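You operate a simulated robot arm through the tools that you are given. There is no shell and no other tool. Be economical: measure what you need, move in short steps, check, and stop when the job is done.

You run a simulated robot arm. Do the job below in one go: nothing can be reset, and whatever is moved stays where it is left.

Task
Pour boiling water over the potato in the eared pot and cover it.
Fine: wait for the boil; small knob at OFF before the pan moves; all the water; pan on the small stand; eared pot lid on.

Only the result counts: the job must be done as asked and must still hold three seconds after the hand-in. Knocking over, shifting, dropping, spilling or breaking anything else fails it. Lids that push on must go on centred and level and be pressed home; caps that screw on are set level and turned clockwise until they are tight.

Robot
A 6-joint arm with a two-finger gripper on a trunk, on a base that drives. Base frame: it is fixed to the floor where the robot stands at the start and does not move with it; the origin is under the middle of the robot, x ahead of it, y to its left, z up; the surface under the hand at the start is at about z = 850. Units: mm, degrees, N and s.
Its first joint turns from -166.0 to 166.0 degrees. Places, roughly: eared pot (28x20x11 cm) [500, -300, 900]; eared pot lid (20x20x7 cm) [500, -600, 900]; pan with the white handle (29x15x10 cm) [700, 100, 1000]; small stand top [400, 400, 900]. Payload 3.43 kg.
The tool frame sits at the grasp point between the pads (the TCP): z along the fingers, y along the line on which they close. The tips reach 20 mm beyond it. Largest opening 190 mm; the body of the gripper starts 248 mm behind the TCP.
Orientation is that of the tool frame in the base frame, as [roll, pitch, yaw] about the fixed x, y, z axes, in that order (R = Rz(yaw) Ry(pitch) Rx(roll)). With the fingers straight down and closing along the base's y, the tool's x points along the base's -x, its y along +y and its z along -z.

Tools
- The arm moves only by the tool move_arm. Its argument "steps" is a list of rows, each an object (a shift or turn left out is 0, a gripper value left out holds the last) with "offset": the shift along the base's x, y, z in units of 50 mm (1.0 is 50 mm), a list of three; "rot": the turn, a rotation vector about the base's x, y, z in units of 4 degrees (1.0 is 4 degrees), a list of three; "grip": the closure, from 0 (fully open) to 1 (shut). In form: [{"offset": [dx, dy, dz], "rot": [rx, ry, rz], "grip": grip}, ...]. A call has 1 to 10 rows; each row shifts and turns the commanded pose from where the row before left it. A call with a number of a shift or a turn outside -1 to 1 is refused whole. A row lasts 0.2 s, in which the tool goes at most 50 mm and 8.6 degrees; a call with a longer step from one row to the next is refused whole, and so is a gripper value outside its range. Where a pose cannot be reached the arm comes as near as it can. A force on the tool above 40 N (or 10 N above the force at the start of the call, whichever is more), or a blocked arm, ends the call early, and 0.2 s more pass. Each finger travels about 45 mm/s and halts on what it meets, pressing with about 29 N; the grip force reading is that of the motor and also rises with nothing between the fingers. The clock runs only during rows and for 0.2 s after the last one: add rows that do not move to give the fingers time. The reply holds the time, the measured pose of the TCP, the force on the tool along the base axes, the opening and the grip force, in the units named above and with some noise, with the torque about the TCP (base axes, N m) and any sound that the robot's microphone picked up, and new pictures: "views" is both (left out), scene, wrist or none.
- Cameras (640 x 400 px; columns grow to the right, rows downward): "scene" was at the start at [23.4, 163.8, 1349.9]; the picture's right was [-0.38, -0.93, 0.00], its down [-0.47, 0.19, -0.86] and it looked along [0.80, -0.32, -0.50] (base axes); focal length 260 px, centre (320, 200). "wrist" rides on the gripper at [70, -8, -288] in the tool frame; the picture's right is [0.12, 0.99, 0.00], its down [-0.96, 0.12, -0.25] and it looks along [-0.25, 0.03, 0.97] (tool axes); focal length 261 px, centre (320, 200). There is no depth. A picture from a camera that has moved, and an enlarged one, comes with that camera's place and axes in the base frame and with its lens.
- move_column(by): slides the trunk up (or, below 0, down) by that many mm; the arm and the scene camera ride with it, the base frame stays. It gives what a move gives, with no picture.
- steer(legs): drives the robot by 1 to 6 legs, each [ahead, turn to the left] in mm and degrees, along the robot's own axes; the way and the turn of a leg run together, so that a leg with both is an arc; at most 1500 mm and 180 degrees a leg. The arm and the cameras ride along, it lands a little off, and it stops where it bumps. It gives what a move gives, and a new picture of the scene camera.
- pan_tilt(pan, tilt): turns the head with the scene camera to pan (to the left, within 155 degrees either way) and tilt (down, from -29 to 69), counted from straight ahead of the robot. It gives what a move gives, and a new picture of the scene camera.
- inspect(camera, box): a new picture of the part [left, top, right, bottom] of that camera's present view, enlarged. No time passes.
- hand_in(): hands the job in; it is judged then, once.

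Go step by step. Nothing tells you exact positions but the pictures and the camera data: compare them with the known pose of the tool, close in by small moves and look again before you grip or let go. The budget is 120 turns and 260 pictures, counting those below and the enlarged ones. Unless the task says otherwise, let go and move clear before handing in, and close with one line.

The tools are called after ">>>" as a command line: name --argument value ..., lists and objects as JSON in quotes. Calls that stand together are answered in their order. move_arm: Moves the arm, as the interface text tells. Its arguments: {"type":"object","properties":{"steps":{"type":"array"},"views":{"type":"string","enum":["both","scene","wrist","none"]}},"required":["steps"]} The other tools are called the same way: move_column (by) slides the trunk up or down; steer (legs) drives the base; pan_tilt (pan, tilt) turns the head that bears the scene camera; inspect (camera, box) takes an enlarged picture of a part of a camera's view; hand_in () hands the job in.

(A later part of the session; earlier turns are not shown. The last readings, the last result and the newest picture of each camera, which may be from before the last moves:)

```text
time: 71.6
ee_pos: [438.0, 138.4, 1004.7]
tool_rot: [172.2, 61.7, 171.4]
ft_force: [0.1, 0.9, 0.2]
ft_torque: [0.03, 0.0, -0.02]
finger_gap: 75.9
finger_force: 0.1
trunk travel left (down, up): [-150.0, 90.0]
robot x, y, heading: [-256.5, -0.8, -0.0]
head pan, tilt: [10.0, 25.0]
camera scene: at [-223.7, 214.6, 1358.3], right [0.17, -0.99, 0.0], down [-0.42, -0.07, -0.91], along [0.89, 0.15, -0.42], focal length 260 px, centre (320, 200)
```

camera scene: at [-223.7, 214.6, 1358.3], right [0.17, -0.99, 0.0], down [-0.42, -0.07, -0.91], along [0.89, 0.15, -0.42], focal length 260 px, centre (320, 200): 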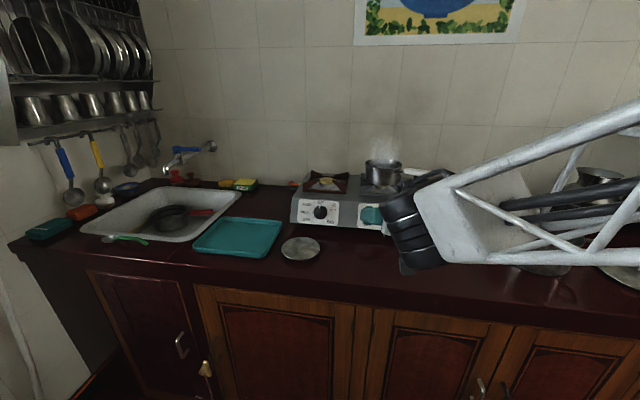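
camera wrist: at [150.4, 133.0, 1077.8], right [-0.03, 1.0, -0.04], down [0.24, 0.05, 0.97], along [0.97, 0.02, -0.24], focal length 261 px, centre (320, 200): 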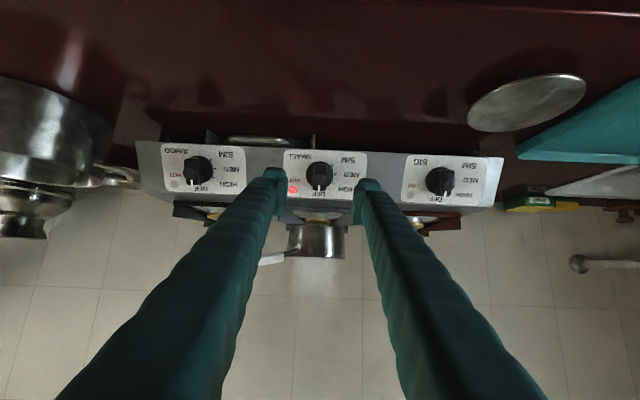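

From three views the handle runs from its inner end at about (683, 73, 1067) up to its outer end at about (610, 3, 1085), with a yaw of about 43° and an 8–10° slope. I'll bring the tool in line with the handle, 130 mm behind the grasp point.

>>> move_arm --steps '[{"rot": [-0.91, 0, 0.48], "offset": [0, -0.5, 0.4]}, {"rot": [0, -0.96, 0], "offset": [0, -0.45, 0.3]}, {"rot": [0, -0.96, 0], "offset": [0, -0.45, 0.3]}, {"rot": [0, -0.96, 0], "offset": [0, -0.45, 0.3]}, {"rot": [0, -0.96, 0], "offset": [0, -0.45, 0.3]}, {"rot": [0, -0.96, 0], "offset": [0, -0.45, 0.3]}, {"rot": [0, 0, 0.98]}, {"rot": [0, 0, 0.98]}, {"rot": [0, 0, 0.98]}, {"rot": [0, 0, 0.98]}]' --views "none"

>>> move_arm --steps '[{"rot": [0, 0, 0.98], "offset": [0.37, -0.1, -0.02]}, {"rot": [0, 0, 0.98], "offset": [0.37, -0.1, -0.02]}, {"rot": [0, 0, 0.98], "offset": [0.37, -0.1, -0.02]}, {"rot": [0, 0, 0.98], "offset": [0.37, -0.1, -0.02]}, {"rot": [0, 0, 0.98], "offset": [0.37, -0.1, -0.02]}, {"rot": [0, 0, 0.98], "offset": [0.37, -0.1, -0.02]}, {"rot": [0, 0, 0.98], "offset": [0.37, -0.1, -0.02]}, {}]'

>>> inspect --camera "wrist" --box '[220, 120, 420, 245]'

```text
time: 73.8
ee_pos: [458.1, 29.6, 1121.7]
tool_rot: [-178.8, 81.0, -179.5]
ft_force: [-0.3, -0.5, -0.4]
ft_torque: [0.02, 0.01, -0.02]
finger_gap: 76.2
finger_force: 0.1
out of reach, approached as far as the arm can: row 5, 6, 7, 8, 9, 10
trunk travel left (down, up): [-150.0, 90.0]
robot x, y, heading: [-253.5, 2.7, -0.2]
head pan, tilt: [10.0, 25.0]
```

```text
time: 75.6
ee_pos: [483.3, 78.7, 1110.4]
tool_rot: [-176.7, 80.4, -173.6]
ft_force: [0.4, 0.1, -0.2]
ft_torque: [0.02, 0.01, 0.01]
finger_gap: 76.2
finger_force: 0.1
out of reach, approached as far as the arm can: row 1, 2, 3, 4, 5, 6, 7
trunk travel left (down, up): [-150.0, 90.0]
robot x, y, heading: [-258.8, 6.2, -0.5]
head pan, tilt: [10.0, 25.0]
camera scene: at [-223.7, 214.7, 1358.3], right [0.17, -0.99, 0.0], down [-0.42, -0.07, -0.91], along [0.89, 0.15, -0.42], focal length 260 px, centre (320, 200)
camera wrist: at [189.7, 53.1, 1087.2], right [-0.07, 0.99, -0.13], down [-0.09, 0.12, 0.99], along [0.99, 0.08, 0.08], focal length 261 px, centre (320, 200)
```

scene: 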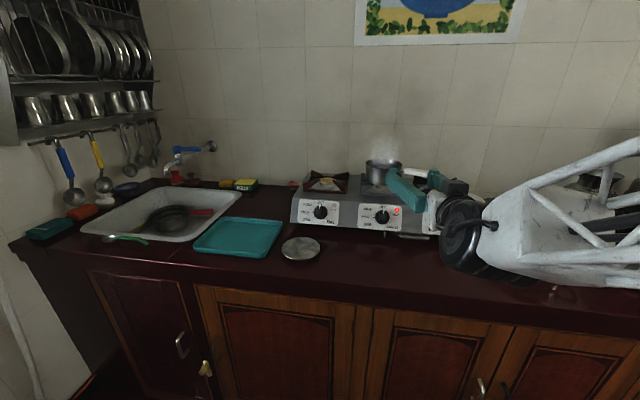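
wrist: 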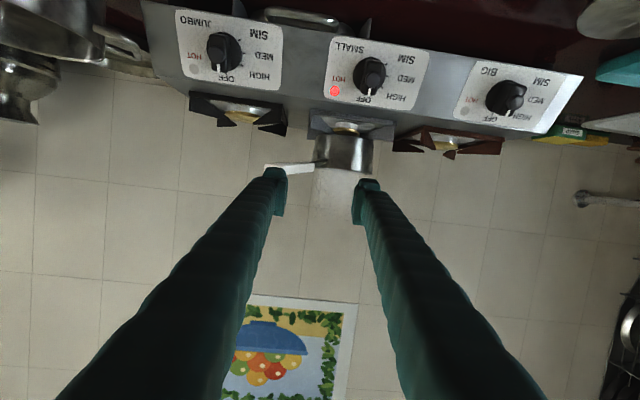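

```text
3.20 times, centred on (320, 182) of wrist
camera zoom: at [189.7, 53.1, 1087.2], right [-0.07, 0.99, -0.13], down [-0.09, 0.12, 0.99], along [0.99, 0.08, 0.08], focal length 834 px, centre (320, 256)
```

zoom: 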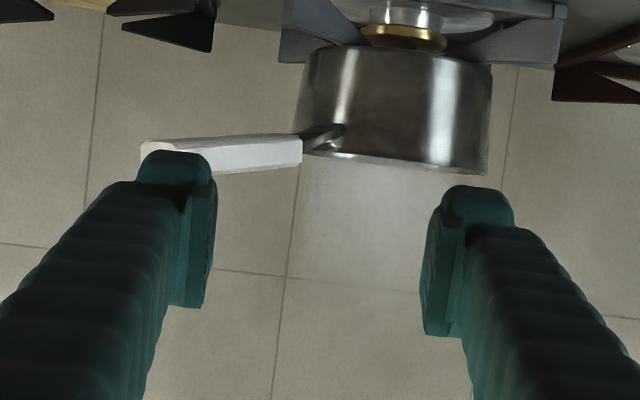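

The arm can't reach that pose from here because the tool would be too close and too far off its radial line. I'll shift the robot back and to its right so the handle line points roughly away from it. Turning left and reversing keeps the arm clear of everything.

>>> steer --legs '[[0, 75], [-410, 0], [0, -60]]'

```text
time: 84.4
ee_pos: [335.8, -147.8, 1109.9]
tool_rot: [-176.8, 80.6, -160.2]
ft_force: [-0.4, 0.4, -0.6]
ft_torque: [0.01, 0.0, 0.02]
finger_gap: 76.1
finger_force: 0.0
trunk travel left (down, up): [-150.0, 90.0]
robot x, y, heading: [-366.5, -395.9, 13.3]
head pan, tilt: [10.0, 25.0]
camera scene: at [-385.2, -180.7, 1358.3], right [0.39, -0.92, 0.0], down [-0.39, -0.17, -0.91], along [0.83, 0.36, -0.42], focal length 260 px, centre (320, 200)
```

scene: 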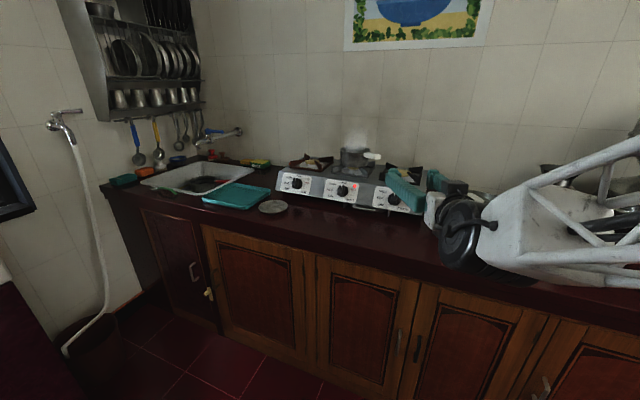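

Now the robot stands at (-366, -396). I'll rotate the tool to the handle yaw and approach the standoff behind the handle end.

>>> move_arm --steps '[{"rot": [0, 0, 0.95], "offset": [0.6, 0.3, -0.05]}, {"rot": [0, 0, 0.95], "offset": [0.6, 0.3, -0.05]}, {"rot": [0, 0, 0.95], "offset": [0.6, 0.3, -0.05]}, {"rot": [0, 0, 0.95], "offset": [0.6, 0.3, -0.05]}, {"rot": [0, 0, 0.95], "offset": [0.6, 0.3, -0.05]}, {"rot": [0, 0, 0.95], "offset": [0.6, 0.3, -0.05]}, {"rot": [0, 0, 0.95], "offset": [0.6, 0.3, -0.05]}, {}]'

>>> inspect --camera "wrist" --box '[220, 120, 420, 245]'

```text
time: 86.2
ee_pos: [379.8, -34.1, 1088.1]
tool_rot: [-172.9, 79.7, -150.5]
ft_force: [-0.2, -0.2, 0.4]
ft_torque: [0.0, 0.0, 0.01]
finger_gap: 76.0
finger_force: 0.0
out of reach, approached as far as the arm can: row 1, 2, 3, 4, 5, 6, 7
trunk travel left (down, up): [-150.0, 90.0]
robot x, y, heading: [-364.1, -392.1, 13.4]
head pan, tilt: [10.0, 25.0]
camera scene: at [-385.3, -180.7, 1358.4], right [0.39, -0.92, 0.0], down [-0.39, -0.17, -0.91], along [0.83, 0.36, -0.42], focal length 260 px, centre (320, 200)
camera wrist: at [110.0, -157.7, 1070.5], right [-0.4, 0.91, -0.14], down [-0.12, 0.1, 0.99], along [0.91, 0.41, 0.07], focal length 261 px, centre (320, 200)
```

scene: 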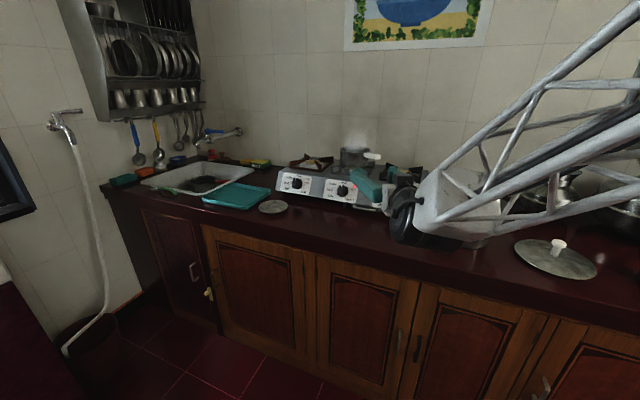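
wrist: 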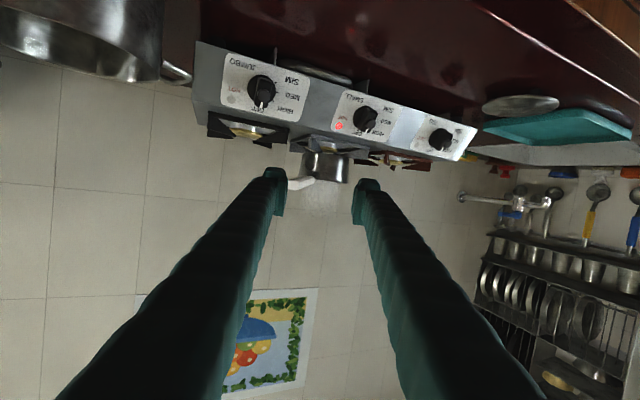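

```text
3.20 times, centred on (320, 182) of wrist
camera zoom: at [110.0, -157.7, 1070.5], right [-0.4, 0.91, -0.14], down [-0.12, 0.1, 0.99], along [0.91, 0.41, 0.07], focal length 834 px, centre (320, 256)
```

zoom: 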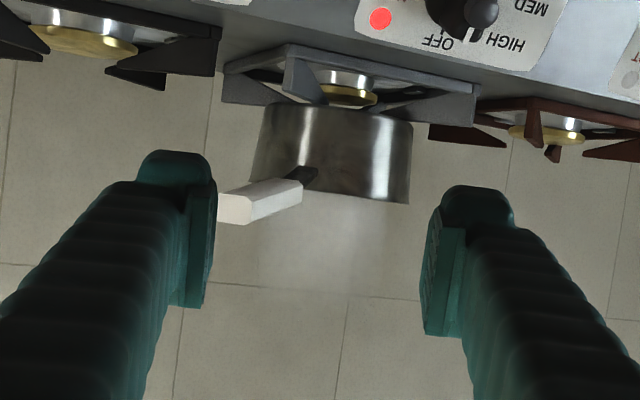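

Something in the wrist is at a limit as the tool nears horizontal. I'll pitch the tool back down and extend outward to see how it responds.

>>> move_arm --steps '[{"rot": [-0.4, 0.91, 0]}, {"rot": [-0.4, 0.91, 0]}, {"rot": [-0.4, 0.91, 0]}, {"rot": [-0.4, 0.91, 0]}, {"rot": [-0.4, 0.91, 0]}, {}]' --views "none"

```text
time: 87.6
ee_pos: [376.8, -40.0, 1088.9]
tool_rot: [-176.0, 64.6, -153.0]
ft_force: [0.0, 0.7, 0.3]
ft_torque: [0.0, 0.02, -0.01]
finger_gap: 75.7
finger_force: 0.0
out of reach, approached as far as the arm can: row 1, 4, 5
trunk travel left (down, up): [-150.0, 90.0]
robot x, y, heading: [-365.3, -393.7, 13.1]
head pan, tilt: [10.0, 25.0]
```

>>> move_arm --steps '[{"offset": [0.8, 0, 0.1]}, {"offset": [0.8, 0, 0.1]}, {"offset": [0.8, 0, 0.1]}, {}]' --views "none"

```text
time: 88.6
ee_pos: [453.5, -68.4, 1075.1]
tool_rot: [-159.7, 57.5, -134.9]
ft_force: [-0.1, 0.2, -0.3]
ft_torque: [-0.01, -0.05, -0.08]
finger_gap: 75.9
finger_force: 0.1
out of reach, approached as far as the arm can: row 1, 2
trunk travel left (down, up): [-150.0, 90.0]
robot x, y, heading: [-361.2, -390.9, 13.1]
head pan, tilt: [10.0, 25.0]
```

I'll raise the tool a bit, then lower the trunk so the forearm lies flatter, which should leave the wrist more room for a horizontal tool.

>>> move_arm --steps '[{"offset": [0, 0, 1]}, {"offset": [0, 0, 1]}, {}]' --views "none"

>>> move_column --by -140

>>> pan_tilt --pan -15 --tilt 15

```text
time: 89.4
ee_pos: [445.3, -48.0, 1179.8]
tool_rot: [-178.9, 59.9, -153.8]
ft_force: [-0.3, 0.4, -0.4]
ft_torque: [-0.03, 0.0, -0.01]
finger_gap: 76.0
finger_force: 0.0
trunk travel left (down, up): [-150.0, 90.0]
robot x, y, heading: [-365.9, -392.7, 13.0]
head pan, tilt: [10.0, 25.0]
```

```text
time: 91.0
ee_pos: [445.9, -47.8, 1038.9]
tool_rot: [-178.8, 60.0, -153.7]
ft_force: [-1.2, -0.7, -0.6]
ft_torque: [0.04, -0.01, 0.02]
finger_gap: 76.0
finger_force: 0.1
trunk travel left (down, up): [-10.0, 230.0]
robot x, y, heading: [-362.2, -393.8, 13.2]
head pan, tilt: [10.0, 25.0]
```

```text
time: 91.9
ee_pos: [446.0, -47.3, 1039.0]
tool_rot: [-178.8, 60.0, -153.7]
ft_force: [-0.1, 0.4, 0.7]
ft_torque: [0.01, -0.03, -0.01]
finger_gap: 76.1
finger_force: 0.0
trunk travel left (down, up): [-10.0, 230.0]
robot x, y, heading: [-366.0, -393.0, 13.1]
head pan, tilt: [-15.0, 15.0]
camera scene: at [-376.5, -219.8, 1234.6], right [-0.03, -1.0, 0.0], down [-0.26, 0.01, -0.97], along [0.97, -0.03, -0.26], focal length 260 px, centre (320, 200)
```

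scene: 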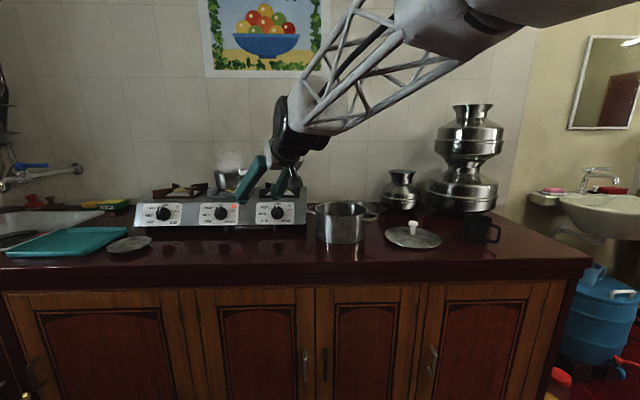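

The commanded pose is consistent again. I'll retry: yaw first while extending, then pitch up toward the handle slope.

>>> move_arm --steps '[{"rot": [0, 0, 1], "offset": [0.3, 0, 0.2]}, {"rot": [0, 0, 1], "offset": [0.5, 0, 0.2]}, {"rot": [0, 0, 1], "offset": [0.5, 0, 0.2]}, {"rot": [0, 0, 1], "offset": [0.5, 0, 0.2]}, {"rot": [0.68, -0.73, 0], "offset": [0.3, 0, 0.1]}, {"rot": [0.68, -0.73, 0]}, {"rot": [0.68, -0.73, 0]}, {"rot": [0.68, -0.73, 0]}, {"rot": [0.68, -0.73, 0]}, {}]' --views "wrist"

```text
time: 94.1
ee_pos: [551.0, -48.2, 1083.7]
tool_rot: [180.0, 80.0, -139.1]
ft_force: [-0.3, 0.3, 0.2]
ft_torque: [0.0, 0.04, -0.01]
finger_gap: 75.9
finger_force: 0.1
trunk travel left (down, up): [-10.0, 230.0]
robot x, y, heading: [-367.0, -393.9, 13.2]
head pan, tilt: [-15.0, 15.0]
camera wrist: at [334.2, -249.7, 1063.8], right [-0.67, 0.73, -0.12], down [-0.13, 0.04, 0.99], along [0.73, 0.68, 0.07], focal length 261 px, centre (320, 200)
```

wrist: 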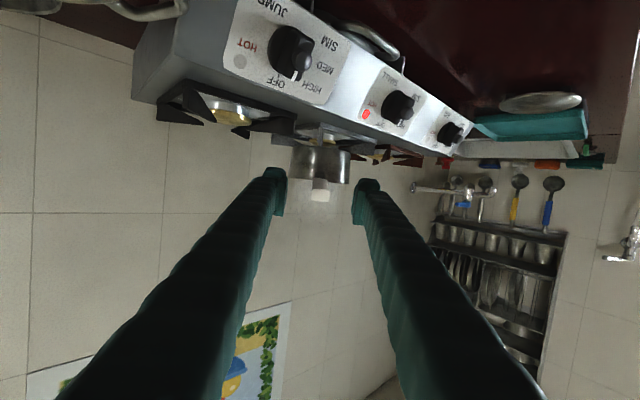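

Reached, and the handle is seen end-on right in line with the tool axis. Taking a close check.

>>> inspect --camera "wrist" --box '[250, 130, 390, 230]'

```text
4.00 times, centred on (320, 180) of wrist
camera zoom: at [334.2, -249.7, 1063.8], right [-0.67, 0.73, -0.12], down [-0.13, 0.04, 0.99], along [0.73, 0.68, 0.07], focal length 1043 px, centre (320, 280)
```

zoom: 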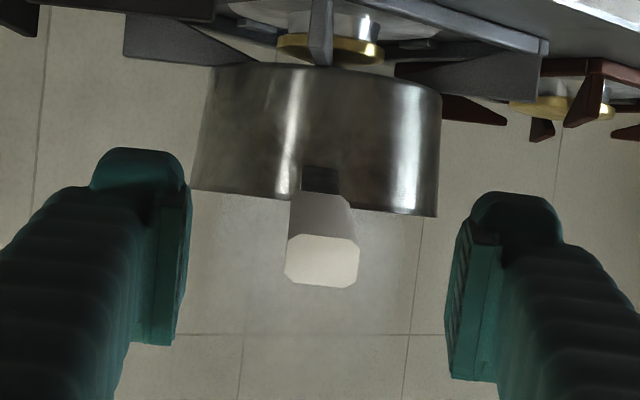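

The tool axis and handle are well aligned in yaw (about 41°) and slope (about 10°). I'll slide forward to the grasp point and check before closing.

>>> move_arm --steps '[{"offset": [0.5525, 0.5025, -0.0585]}, {"offset": [0.5525, 0.5025, -0.0585]}, {"offset": [0.5525, 0.5025, -0.0585]}, {"offset": [0.5525, 0.5025, -0.0585]}, {}]' --views "none"

>>> inspect --camera "wrist" --box '[250, 130, 390, 230]'

>>> inspect --camera "scene" --box '[180, 110, 340, 230]'

```text
time: 95.3
ee_pos: [659.4, 56.0, 1073.3]
tool_rot: [179.8, 80.1, -139.1]
ft_force: [0.2, -0.3, -0.1]
ft_torque: [0.02, -0.01, 0.03]
finger_gap: 76.1
finger_force: 0.0
trunk travel left (down, up): [-10.0, 230.0]
robot x, y, heading: [-368.3, -392.3, 13.2]
head pan, tilt: [-15.0, 15.0]
```

```text
4.00 times, centred on (320, 180) of wrist
camera zoom: at [442.4, -145.3, 1053.4], right [-0.67, 0.73, -0.12], down [-0.13, 0.04, 0.99], along [0.73, 0.68, 0.07], focal length 1043 px, centre (320, 280)
```

zoom: 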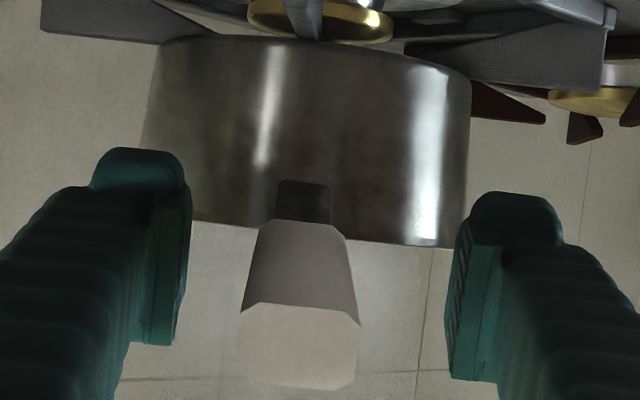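

```text
3.33 times, centred on (260, 170) of scene
camera zoom: at [-376.4, -219.9, 1234.6], right [-0.03, -1.0, 0.0], down [-0.26, 0.01, -0.97], along [0.97, -0.03, -0.26], focal length 867 px, centre (520, 300)
```

zoom: 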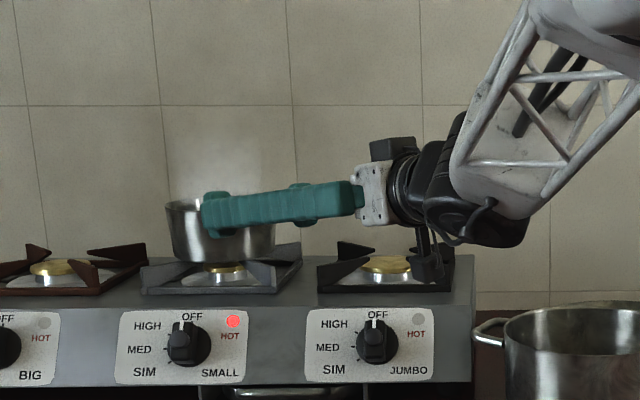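

The handle sits 5 mm off-centre sideways and its height is right. I'll shift, then close on it.

>>> move_arm --steps '[{"offset": [0.07, -0.07, 0]}, {}, {"grip": 0.98}, {"grip": 0.98}, {"grip": 0.98}, {"grip": 0.98}, {"grip": 0.98}, {"grip": 0.98}, {"grip": 0.98}]' --views "none"

>>> inspect --camera "wrist" --box '[250, 130, 390, 230]'

```text
time: 97.3
ee_pos: [663.4, 52.5, 1073.0]
tool_rot: [179.8, 80.0, -139.1]
ft_force: [1.8, 0.3, 1.1]
ft_torque: [0.01, -0.01, -0.05]
finger_gap: 24.7
finger_force: 28.7
trunk travel left (down, up): [-10.0, 230.0]
robot x, y, heading: [-368.7, -394.6, 13.4]
head pan, tilt: [-15.0, 15.0]
```

```text
4.00 times, centred on (320, 180) of wrist
camera zoom: at [446.4, -149.7, 1053.3], right [-0.67, 0.73, -0.12], down [-0.13, 0.04, 0.99], along [0.73, 0.68, 0.07], focal length 1043 px, centre (320, 280)
```

zoom: 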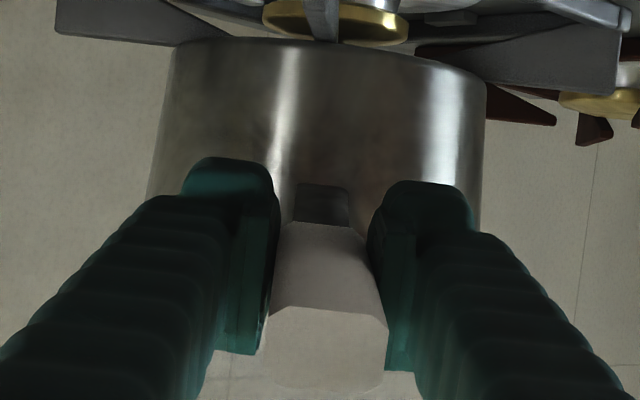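

The handle is gripped at 24.7 mm. I'll lift 30 mm slowly and check the load and any sag.

>>> move_arm --steps '[{"offset": [0, 0, 0.1]}, {"offset": [0, 0, 0.1]}, {"offset": [0, 0, 0.2]}, {"offset": [0, 0, 0.2]}, {}]' --views "none"

>>> inspect --camera "wrist" --box '[250, 130, 390, 230]'

>>> inspect --camera "scene" --box '[180, 110, 340, 230]'

```text
time: 98.5
ee_pos: [664.0, 50.2, 1102.4]
tool_rot: [179.7, 79.8, -139.1]
ft_force: [-0.6, -0.6, -7.6]
ft_torque: [-0.57, 0.66, -0.02]
finger_gap: 25.3
finger_force: 28.8
trunk travel left (down, up): [-10.0, 230.0]
robot x, y, heading: [-367.5, -395.7, 13.3]
head pan, tilt: [-15.0, 15.0]
```

```text
4.00 times, centred on (320, 180) of wrist
camera zoom: at [446.9, -151.4, 1082.7], right [-0.67, 0.73, -0.12], down [-0.13, 0.04, 0.99], along [0.73, 0.68, 0.07], focal length 1043 px, centre (320, 280)
```

zoom: 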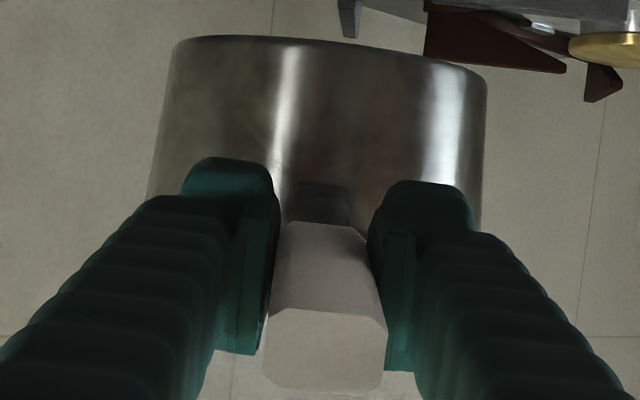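

```text
3.33 times, centred on (260, 170) of scene
camera zoom: at [-376.1, -219.7, 1234.5], right [-0.03, -1.0, 0.0], down [-0.26, 0.01, -0.97], along [0.97, -0.03, -0.26], focal length 867 px, centre (520, 300)
```

zoom: 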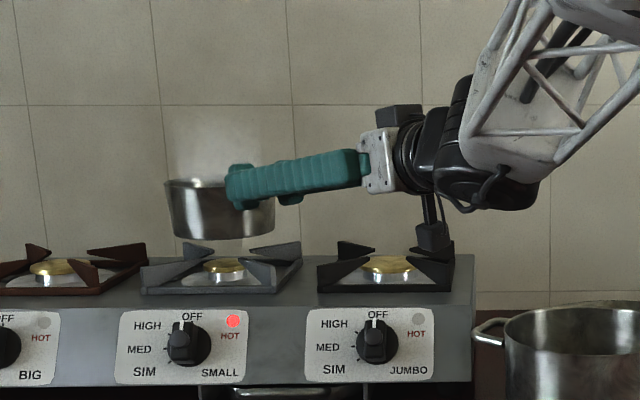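

The pan is held firmly at about 7.6 N with almost no sag. Now I'll carry it gently toward the pot at rising height, turning the tool slowly toward straight ahead.

>>> move_arm --steps '[{"offset": [0, 0, 0.3]}, {"offset": [0, 0, 0.4]}, {"offset": [-0.1, -0.3, 0.1], "rot": [0, 0, -0.5]}, {"offset": [-0.2, -0.4, 0], "rot": [0, 0, -0.6]}, {"offset": [-0.2, -0.5, 0], "rot": [0, 0, -0.6]}, {"offset": [-0.2, -0.5, 0], "rot": [0, 0, -0.6]}, {"offset": [-0.2, -0.5, 0], "rot": [0, 0, -0.6]}, {"offset": [-0.2, -0.5, 0], "rot": [0, 0, -0.6]}, {"offset": [-0.1, -0.3, 0], "rot": [0, 0, -0.4]}, {}]' --views "scene"

```text
time: 100.7
ee_pos: [603.8, -100.9, 1142.4]
tool_rot: [179.8, 80.0, -154.8]
ft_force: [-0.7, -0.9, -8.3]
ft_torque: [-0.37, 0.75, 0.03]
finger_gap: 25.2
finger_force: 28.8
trunk travel left (down, up): [-10.0, 230.0]
robot x, y, heading: [-366.2, -396.9, 13.4]
head pan, tilt: [-15.0, 15.0]
camera scene: at [-376.1, -219.8, 1234.5], right [-0.03, -1.0, 0.0], down [-0.26, 0.01, -0.97], along [0.97, -0.03, -0.26], focal length 260 px, centre (320, 200)
```

scene: 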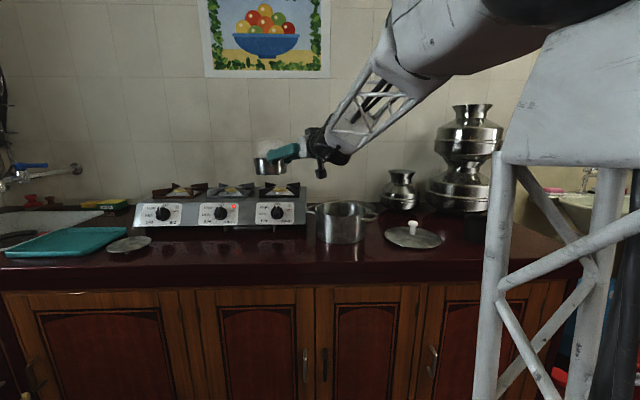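

Carrying is steady. I'll measure the pot again from this frontal view.

>>> inspect --camera "scene" --box '[290, 180, 460, 260]'

>>> inspect --camera "wrist" --box '[0, 0, 640, 400]'

```text
3.76 times, centred on (375, 220) of scene
camera zoom: at [-376.1, -219.8, 1234.5], right [-0.03, -1.0, 0.0], down [-0.26, 0.01, -0.97], along [0.97, -0.03, -0.26], focal length 979 px, centre (113, 125)
```

zoom: 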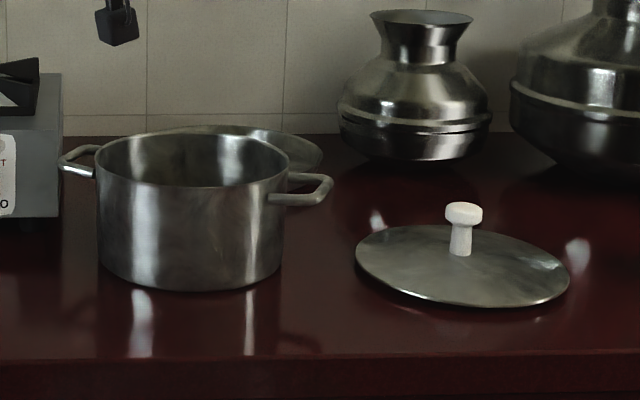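

```text
1.00 times, centred on (320, 200) of wrist (not enlarged: the box is as wide or as high as the picture)
camera zoom: at [340.9, -236.5, 1123.0], right [-0.45, 0.89, -0.12], down [-0.12, 0.07, 0.99], along [0.89, 0.46, 0.07], focal length 261 px, centre (320, 200)
```

zoom: 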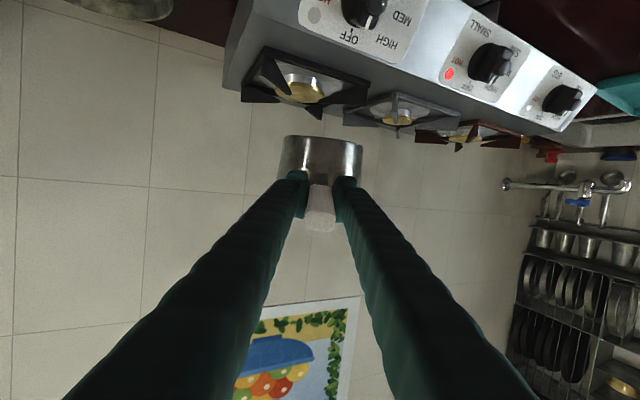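

The pot rim is centred at about (543, -324, 953) with radius about 95. I'll move the pan over it with the axis 30 mm right of centre, ready to roll it to the left.

>>> move_arm --steps '[{"offset": [-0.2, -0.3, 0], "rot": [0, 0, -0.3]}, {"offset": [-0.37, -0.58, -0.01], "rot": [0, 0, -0.4]}, {"offset": [-0.37, -0.58, -0.01], "rot": [0, 0, -0.4]}, {"offset": [-0.37, -0.58, -0.01], "rot": [0, 0, -0.4]}, {"offset": [-0.37, -0.58, -0.01], "rot": [0, 0, -0.4]}, {"offset": [-0.37, -0.58, -0.01], "rot": [0, 0, -0.4]}, {"offset": [-0.37, -0.58, -0.01], "rot": [0, 0, -0.4]}, {"offset": [-0.37, -0.58, -0.01], "rot": [0, 0, -0.4]}, {"offset": [-0.37, -0.58, -0.01], "rot": [0, 0, -0.4]}, {"offset": [-0.32, -0.5, 0], "rot": [0, 0, -0.3]}]' --views "both"

```text
time: 102.9
ee_pos: [429.6, -371.7, 1137.9]
tool_rot: [179.8, 80.1, -170.0]
ft_force: [1.7, 0.5, -8.6]
ft_torque: [-0.11, 0.8, 0.02]
finger_gap: 25.1
finger_force: 29.2
trunk travel left (down, up): [-10.0, 230.0]
robot x, y, heading: [-368.0, -394.3, 13.0]
head pan, tilt: [-15.0, 15.0]
camera scene: at [-376.0, -219.9, 1234.6], right [-0.03, -1.0, 0.0], down [-0.26, 0.01, -0.97], along [0.97, -0.03, -0.26], focal length 260 px, centre (320, 200)
camera wrist: at [141.0, -433.4, 1118.2], right [-0.2, 0.97, -0.12], down [-0.1, 0.1, 0.99], along [0.98, 0.21, 0.07], focal length 261 px, centre (320, 200)
```

scene: 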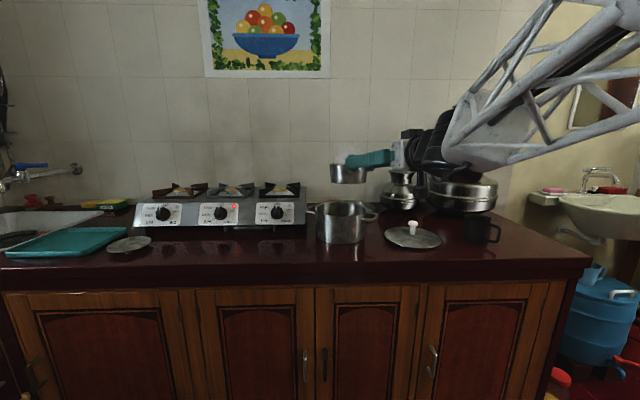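
wrist: 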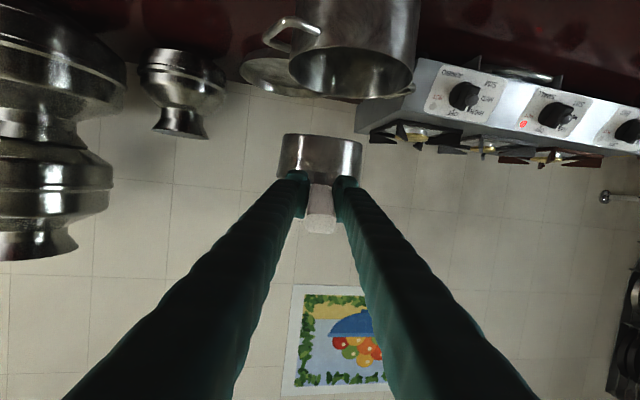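

The pan is in place above the pot. I'll lower 20 mm and begin rolling left by 28°, checking that the wrist follows.

>>> move_arm --steps '[{"offset": [0, 0, -0.2]}, {"offset": [0, 0, -0.2]}, {"rot": [-0.97, -0.171, 0.173]}, {"rot": [-0.97, -0.171, 0.173]}, {"rot": [-0.97, -0.171, 0.173]}, {"rot": [-0.97, -0.171, 0.173]}, {"rot": [-0.97, -0.171, 0.173]}, {"rot": [-0.97, -0.171, 0.173]}, {"rot": [-0.97, -0.171, 0.173]}]' --views "wrist"

>>> inspect --camera "scene" --box '[290, 140, 410, 250]'

```text
time: 104.9
ee_pos: [431.1, -371.9, 1118.3]
tool_rot: [-111.1, 60.4, -98.3]
ft_force: [0.4, 0.0, -7.8]
ft_torque: [0.01, 0.86, -0.01]
finger_gap: 25.4
finger_force: 29.0
trunk travel left (down, up): [-10.0, 230.0]
robot x, y, heading: [-368.3, -395.0, 13.0]
head pan, tilt: [-15.0, 15.0]
camera wrist: at [149.5, -465.1, 1111.9], right [-0.25, 0.79, -0.56], down [-0.2, 0.53, 0.83], along [0.95, 0.32, 0.03], focal length 261 px, centre (320, 200)
```

wrist: 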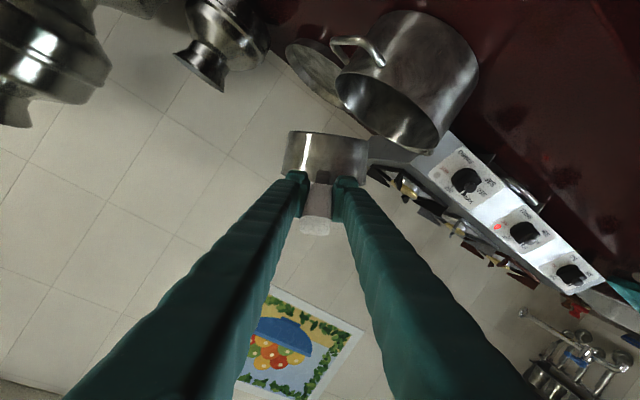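

```text
3.64 times, centred on (350, 195) of scene
camera zoom: at [-376.2, -219.9, 1234.6], right [-0.03, -1.0, 0.0], down [-0.26, 0.01, -0.97], along [0.97, -0.03, -0.26], focal length 946 px, centre (211, 218)
```

zoom: 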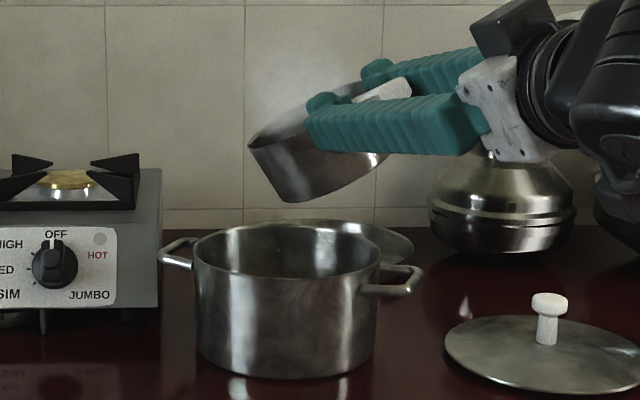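

The roll works and the low lip is well within the pot's width. I'll continue slowly.

>>> move_arm --steps '[{"rot": [-0.68, -0.12, 0.121]}, {"rot": [-0.68, -0.12, 0.121]}, {"rot": [-0.68, -0.12, 0.121]}, {"rot": [-0.68, -0.12, 0.121]}, {"rot": [-0.68, -0.12, 0.121]}, {"rot": [-0.68, -0.12, 0.121]}, {"rot": [-0.68, -0.12, 0.121]}, {"rot": [-0.68, -0.12, 0.121]}]' --views "none"

>>> inspect --camera "scene" --box '[290, 140, 410, 250]'

```text
time: 106.7
ee_pos: [430.8, -371.8, 1118.7]
tool_rot: [-103.2, 38.8, -88.3]
ft_force: [0.1, -0.3, -5.6]
ft_torque: [0.1, 0.71, -0.03]
finger_gap: 25.4
finger_force: 29.1
trunk travel left (down, up): [-10.0, 230.0]
robot x, y, heading: [-365.9, -392.4, 13.6]
head pan, tilt: [-15.0, 15.0]
```

```text
3.64 times, centred on (350, 195) of scene
camera zoom: at [-376.3, -219.9, 1234.6], right [-0.03, -1.0, 0.0], down [-0.26, 0.01, -0.97], along [0.97, -0.03, -0.26], focal length 946 px, centre (211, 218)
```

zoom: 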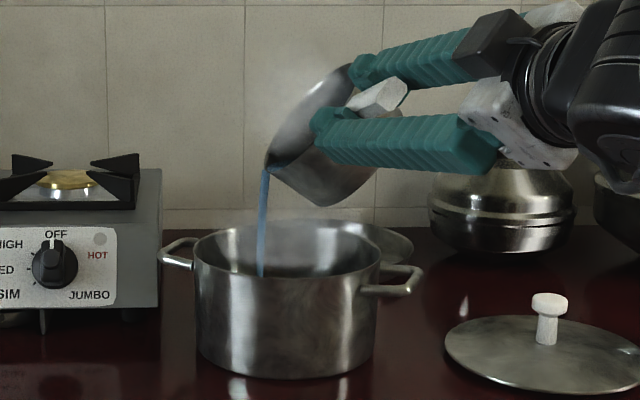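

The water streams into the pot. Continuing the roll.

>>> move_arm --steps '[{}, {"rot": [-0.68, -0.12, 0.121]}, {"rot": [-0.68, -0.12, 0.121]}, {"rot": [-0.68, -0.12, 0.121]}, {"rot": [-0.68, -0.12, 0.121]}, {"rot": [-0.68, -0.12, 0.121]}, {"rot": [-0.68, -0.12, 0.121]}, {"rot": [-0.68, -0.12, 0.121]}, {"rot": [-0.68, -0.12, 0.121]}, {"rot": [-0.68, -0.12, 0.121]}]' --views "none"

>>> inspect --camera "scene" --box '[290, 140, 410, 250]'

>>> move_arm --steps '[{"rot": [-0.68, -0.12, 0.121]}, {"rot": [-0.68, -0.12, 0.121]}, {"rot": [-0.68, -0.12, 0.121]}, {"rot": [-0.68, -0.12, 0.121]}, {"rot": [-0.68, -0.12, 0.121]}, {"rot": [-0.68, -0.12, 0.121]}, {"rot": [-0.68, -0.12, 0.121]}, {"rot": [-0.68, -0.12, 0.121]}, {"rot": [-0.68, -0.12, 0.121]}]' --views "none"

>>> inspect --camera "scene" --box '[290, 140, 410, 250]'

```text
time: 108.9
ee_pos: [415.7, -381.3, 1175.6]
tool_rot: [-101.3, 14.3, -82.8]
ft_force: [-0.4, 0.5, -5.7]
ft_torque: [0.15, 0.57, -0.02]
finger_gap: 25.4
finger_force: 28.9
out of reach, approached as far as the arm can: row 4, 5, 6, 7, 8, 9, 10
trunk travel left (down, up): [-10.0, 230.0]
robot x, y, heading: [-366.2, -395.2, 13.2]
head pan, tilt: [-15.0, 15.0]
```

```text
3.64 times, centred on (350, 195) of scene
camera zoom: at [-376.3, -219.9, 1234.6], right [-0.03, -1.0, 0.0], down [-0.26, 0.01, -0.97], along [0.97, -0.03, -0.26], focal length 946 px, centre (211, 218)
```

zoom: 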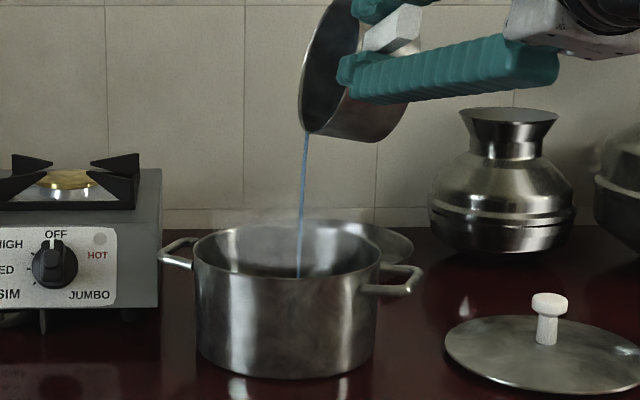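

```text
time: 110.9
ee_pos: [397.4, -359.5, 1245.2]
tool_rot: [-100.9, -10.7, -78.5]
ft_force: [0.1, -0.1, -5.1]
ft_torque: [0.12, 0.61, 0.04]
finger_gap: 25.2
finger_force: 28.9
out of reach, approached as far as the arm can: row 1, 2, 3, 4, 5, 6, 7, 8, 9
trunk travel left (down, up): [-10.0, 230.0]
robot x, y, heading: [-364.3, -393.5, 13.1]
head pan, tilt: [-15.0, 15.0]
```

```text
3.64 times, centred on (350, 195) of scene
camera zoom: at [-376.3, -219.9, 1234.6], right [-0.03, -1.0, 0.0], down [-0.26, 0.01, -0.97], along [0.97, -0.03, -0.26], focal length 946 px, centre (211, 218)
```

zoom: 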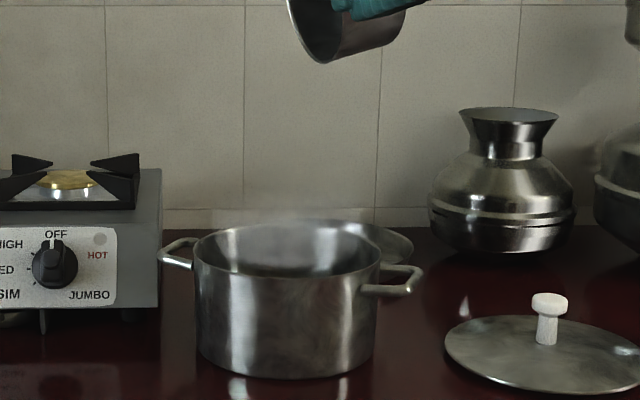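

Rolling pushed the arm to a limit and it lifted, but the stream stayed in the pot. I'll check the pan for remaining water.

>>> inspect --camera "scene" --box '[320, 90, 440, 170]'

>>> inspect --camera "wrist" --box '[0, 0, 640, 400]'

```text
5.00 times, centred on (380, 130) of scene
camera zoom: at [-376.3, -219.9, 1234.6], right [-0.03, -1.0, 0.0], down [-0.26, 0.01, -0.97], along [0.97, -0.03, -0.26], focal length 1300 px, centre (20, 550)
```

zoom: 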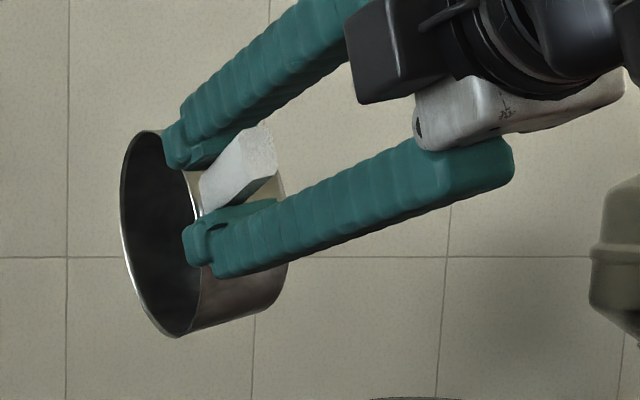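

```text
1.00 times, centred on (320, 200) of wrist (not enlarged: the box is as wide or as high as the picture)
camera zoom: at [134.6, -472.1, 1319.3], right [-0.12, -0.33, -0.94], down [-0.45, 0.86, -0.24], along [0.89, 0.39, -0.25], focal length 261 px, centre (320, 200)
```

zoom: 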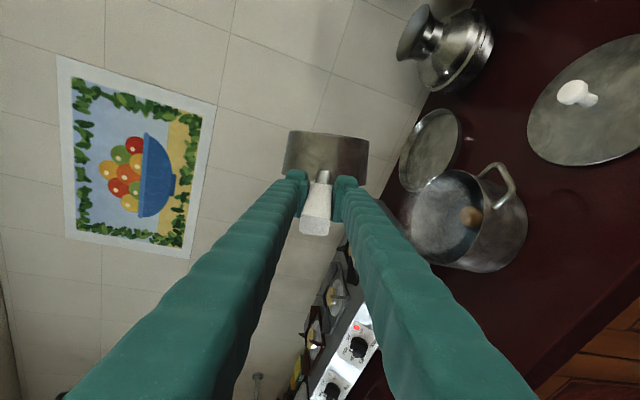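

The opening faces about 10° below horizontal and looks empty. I'll roll a bit further above the pot so every drop leaves.

>>> move_arm --steps '[{"rot": [-0.68, -0.12, 0.121], "offset": [0.2, 0, 0.2]}, {"rot": [-0.68, -0.12, 0.121], "offset": [0.2, 0, 0.2]}, {"rot": [-0.68, -0.12, 0.121]}, {"rot": [-0.68, -0.12, 0.121]}, {"rot": [-0.68, -0.12, 0.121]}, {}, {}, {}]' --views "both"

```text
time: 112.7
ee_pos: [416.5, -344.2, 1279.2]
tool_rot: [-101.7, -24.4, -75.8]
ft_force: [0.9, 0.1, -4.7]
ft_torque: [0.13, 0.63, 0.01]
finger_gap: 25.1
finger_force: 28.8
out of reach, approached as far as the arm can: row 3, 4, 5
trunk travel left (down, up): [-10.0, 230.0]
robot x, y, heading: [-364.6, -394.2, 13.2]
head pan, tilt: [-15.0, 15.0]
camera scene: at [-376.3, -219.9, 1234.6], right [-0.03, -1.0, 0.0], down [-0.26, 0.01, -0.97], along [0.97, -0.03, -0.26], focal length 260 px, centre (320, 200)
camera wrist: at [153.7, -448.7, 1369.1], right [-0.07, -0.55, -0.84], down [-0.47, 0.76, -0.46], along [0.88, 0.36, -0.31], focal length 261 px, centre (320, 200)
```

scene: 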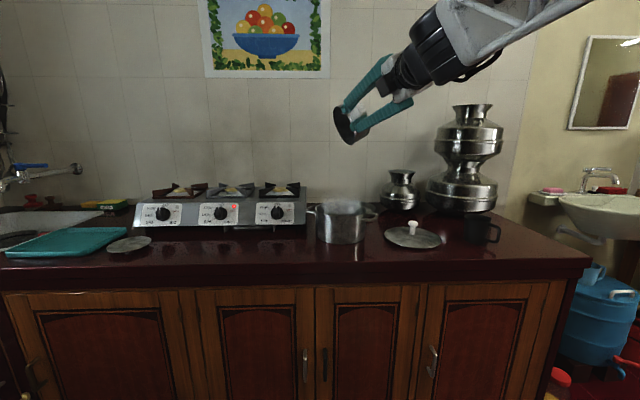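
wrist: 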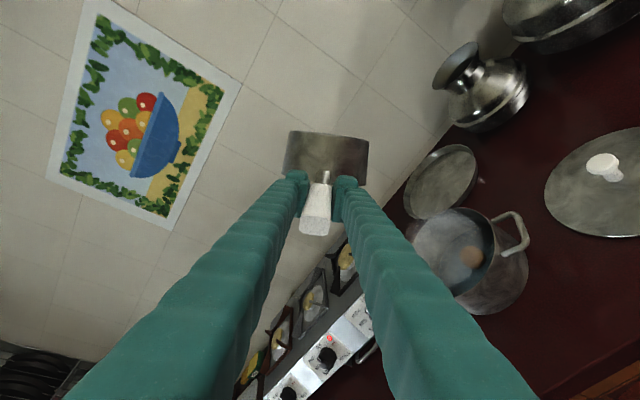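

The pan is empty, with the opening 24° below horizontal and no stream, and the water is in the pot with the potato. Now I'll roll the pan back upright in steps.

>>> move_arm --steps '[{"rot": [0.97, 0.165, -0.18]}, {"rot": [0.97, 0.165, -0.18]}, {"rot": [0.97, 0.165, -0.18]}, {"rot": [0.97, 0.165, -0.18]}, {"rot": [0.97, 0.165, -0.18]}, {"rot": [0.97, 0.165, -0.18]}, {"rot": [0.97, 0.165, -0.18]}, {"rot": [0.97, 0.165, -0.18]}, {"rot": [0.97, 0.165, -0.18]}, {"rot": [0.97, 0.165, -0.18]}]' --views "none"

>>> move_arm --steps '[{"rot": [0.97, 0.165, -0.18]}, {"rot": [0.97, 0.165, -0.18]}, {"rot": [0.97, 0.165, -0.18]}, {"rot": [0.97, 0.165, -0.18]}, {"rot": [0.97, 0.165, -0.18]}, {"rot": [0.97, 0.165, -0.18]}, {"rot": [0.97, 0.165, -0.18]}, {"rot": [0.97, 0.165, -0.18]}, {"rot": [0.97, 0.165, -0.18]}, {"rot": [0.97, 0.165, -0.18]}]' --views "none"

>>> move_arm --steps '[{"rot": [0.97, 0.165, -0.18]}, {"rot": [0.97, 0.165, -0.18]}, {"rot": [0.97, 0.165, -0.18]}, {"rot": [0.97, 0.165, -0.18]}, {"rot": [0.97, 0.165, -0.18]}, {}]' --views "both"

```text
time: 114.9
ee_pos: [416.0, -341.8, 1278.7]
tool_rot: [-100.5, 14.8, -83.2]
ft_force: [0.7, -0.3, -5.0]
ft_torque: [0.13, 0.54, 0.02]
finger_gap: 25.3
finger_force: 29.2
trunk travel left (down, up): [-10.0, 230.0]
robot x, y, heading: [-365.5, -395.7, 13.2]
head pan, tilt: [-15.0, 15.0]
```

```text
time: 117.1
ee_pos: [414.7, -343.9, 1279.5]
tool_rot: [-107.6, 53.7, -94.9]
ft_force: [-0.5, 0.3, -5.0]
ft_torque: [0.07, 0.53, -0.01]
finger_gap: 25.1
finger_force: 29.0
trunk travel left (down, up): [-10.0, 230.0]
robot x, y, heading: [-369.2, -393.6, 13.2]
head pan, tilt: [-15.0, 15.0]
```

```text
time: 118.5
ee_pos: [416.9, -343.9, 1280.3]
tool_rot: [-125.4, 72.0, -114.7]
ft_force: [0.5, -0.3, -4.9]
ft_torque: [-0.04, 0.52, 0.04]
finger_gap: 25.4
finger_force: 28.5
trunk travel left (down, up): [-10.0, 230.0]
robot x, y, heading: [-367.3, -388.9, 13.2]
head pan, tilt: [-15.0, 15.0]
camera scene: at [-376.3, -219.9, 1234.6], right [-0.03, -1.0, 0.0], down [-0.26, 0.01, -0.97], along [0.97, -0.03, -0.26], focal length 260 px, centre (320, 200)
camera wrist: at [130.0, -418.6, 1266.6], right [-0.22, 0.91, -0.37], down [-0.14, 0.34, 0.93], along [0.97, 0.25, 0.05], focal length 261 px, centre (320, 200)
```

scene: 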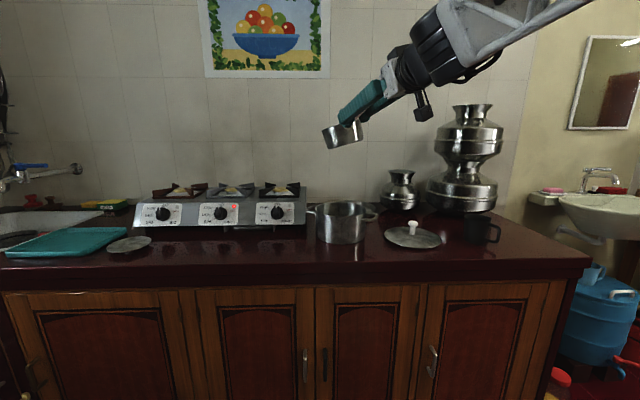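
wrist: 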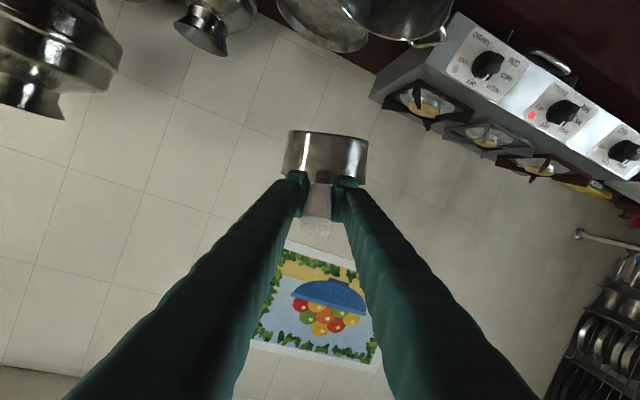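

About 15° of roll remain. I'll finish that and carry the empty pan left toward the stand, turning the tool to a yaw of about 40°.

>>> move_arm --steps '[{"rot": [0.89, 0.15, -0.16]}, {"rot": [0.89, 0.15, -0.16]}, {"rot": [0.89, 0.15, -0.16]}, {"rot": [0.89, 0.15, -0.16]}, {"offset": [0, 0.4, 0], "rot": [0, 0, 0.5]}, {"offset": [-0.08, 0.8, 0], "rot": [0, 0, 0.5]}, {"offset": [-0.08, 0.85, 0], "rot": [0, 0, 0.5]}, {"offset": [-0.08, 0.85, 0], "rot": [0, 0, 0.5]}, {"offset": [-0.08, 0.85, 0], "rot": [0, 0, 0.5]}, {"offset": [-0.08, 0.85, -0.1], "rot": [0, 0, 0.5]}]' --views "none"

>>> pan_tilt --pan 20 --tilt 20

```text
time: 120.7
ee_pos: [393.2, -112.9, 1272.5]
tool_rot: [-178.5, 79.6, -157.0]
ft_force: [-0.1, -0.5, -4.9]
ft_torque: [-0.21, 0.48, 0.02]
finger_gap: 24.7
finger_force: 29.0
trunk travel left (down, up): [-10.0, 230.0]
robot x, y, heading: [-368.6, -394.0, 13.2]
head pan, tilt: [-15.0, 15.0]
```

```text
time: 121.8
ee_pos: [394.3, -113.6, 1271.5]
tool_rot: [-178.4, 79.6, -156.9]
ft_force: [0.3, -0.6, -5.3]
ft_torque: [-0.18, 0.47, 0.0]
finger_gap: 25.2
finger_force: 29.0
trunk travel left (down, up): [-10.0, 230.0]
robot x, y, heading: [-366.1, -393.6, 13.5]
head pan, tilt: [20.0, 20.0]
camera scene: at [-391.7, -166.0, 1226.4], right [0.55, -0.84, 0.0], down [-0.29, -0.19, -0.94], along [0.79, 0.51, -0.34], focal length 260 px, centre (320, 200)
```

scene: 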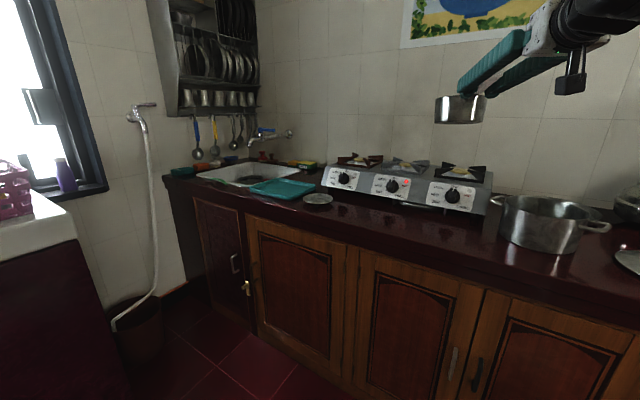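

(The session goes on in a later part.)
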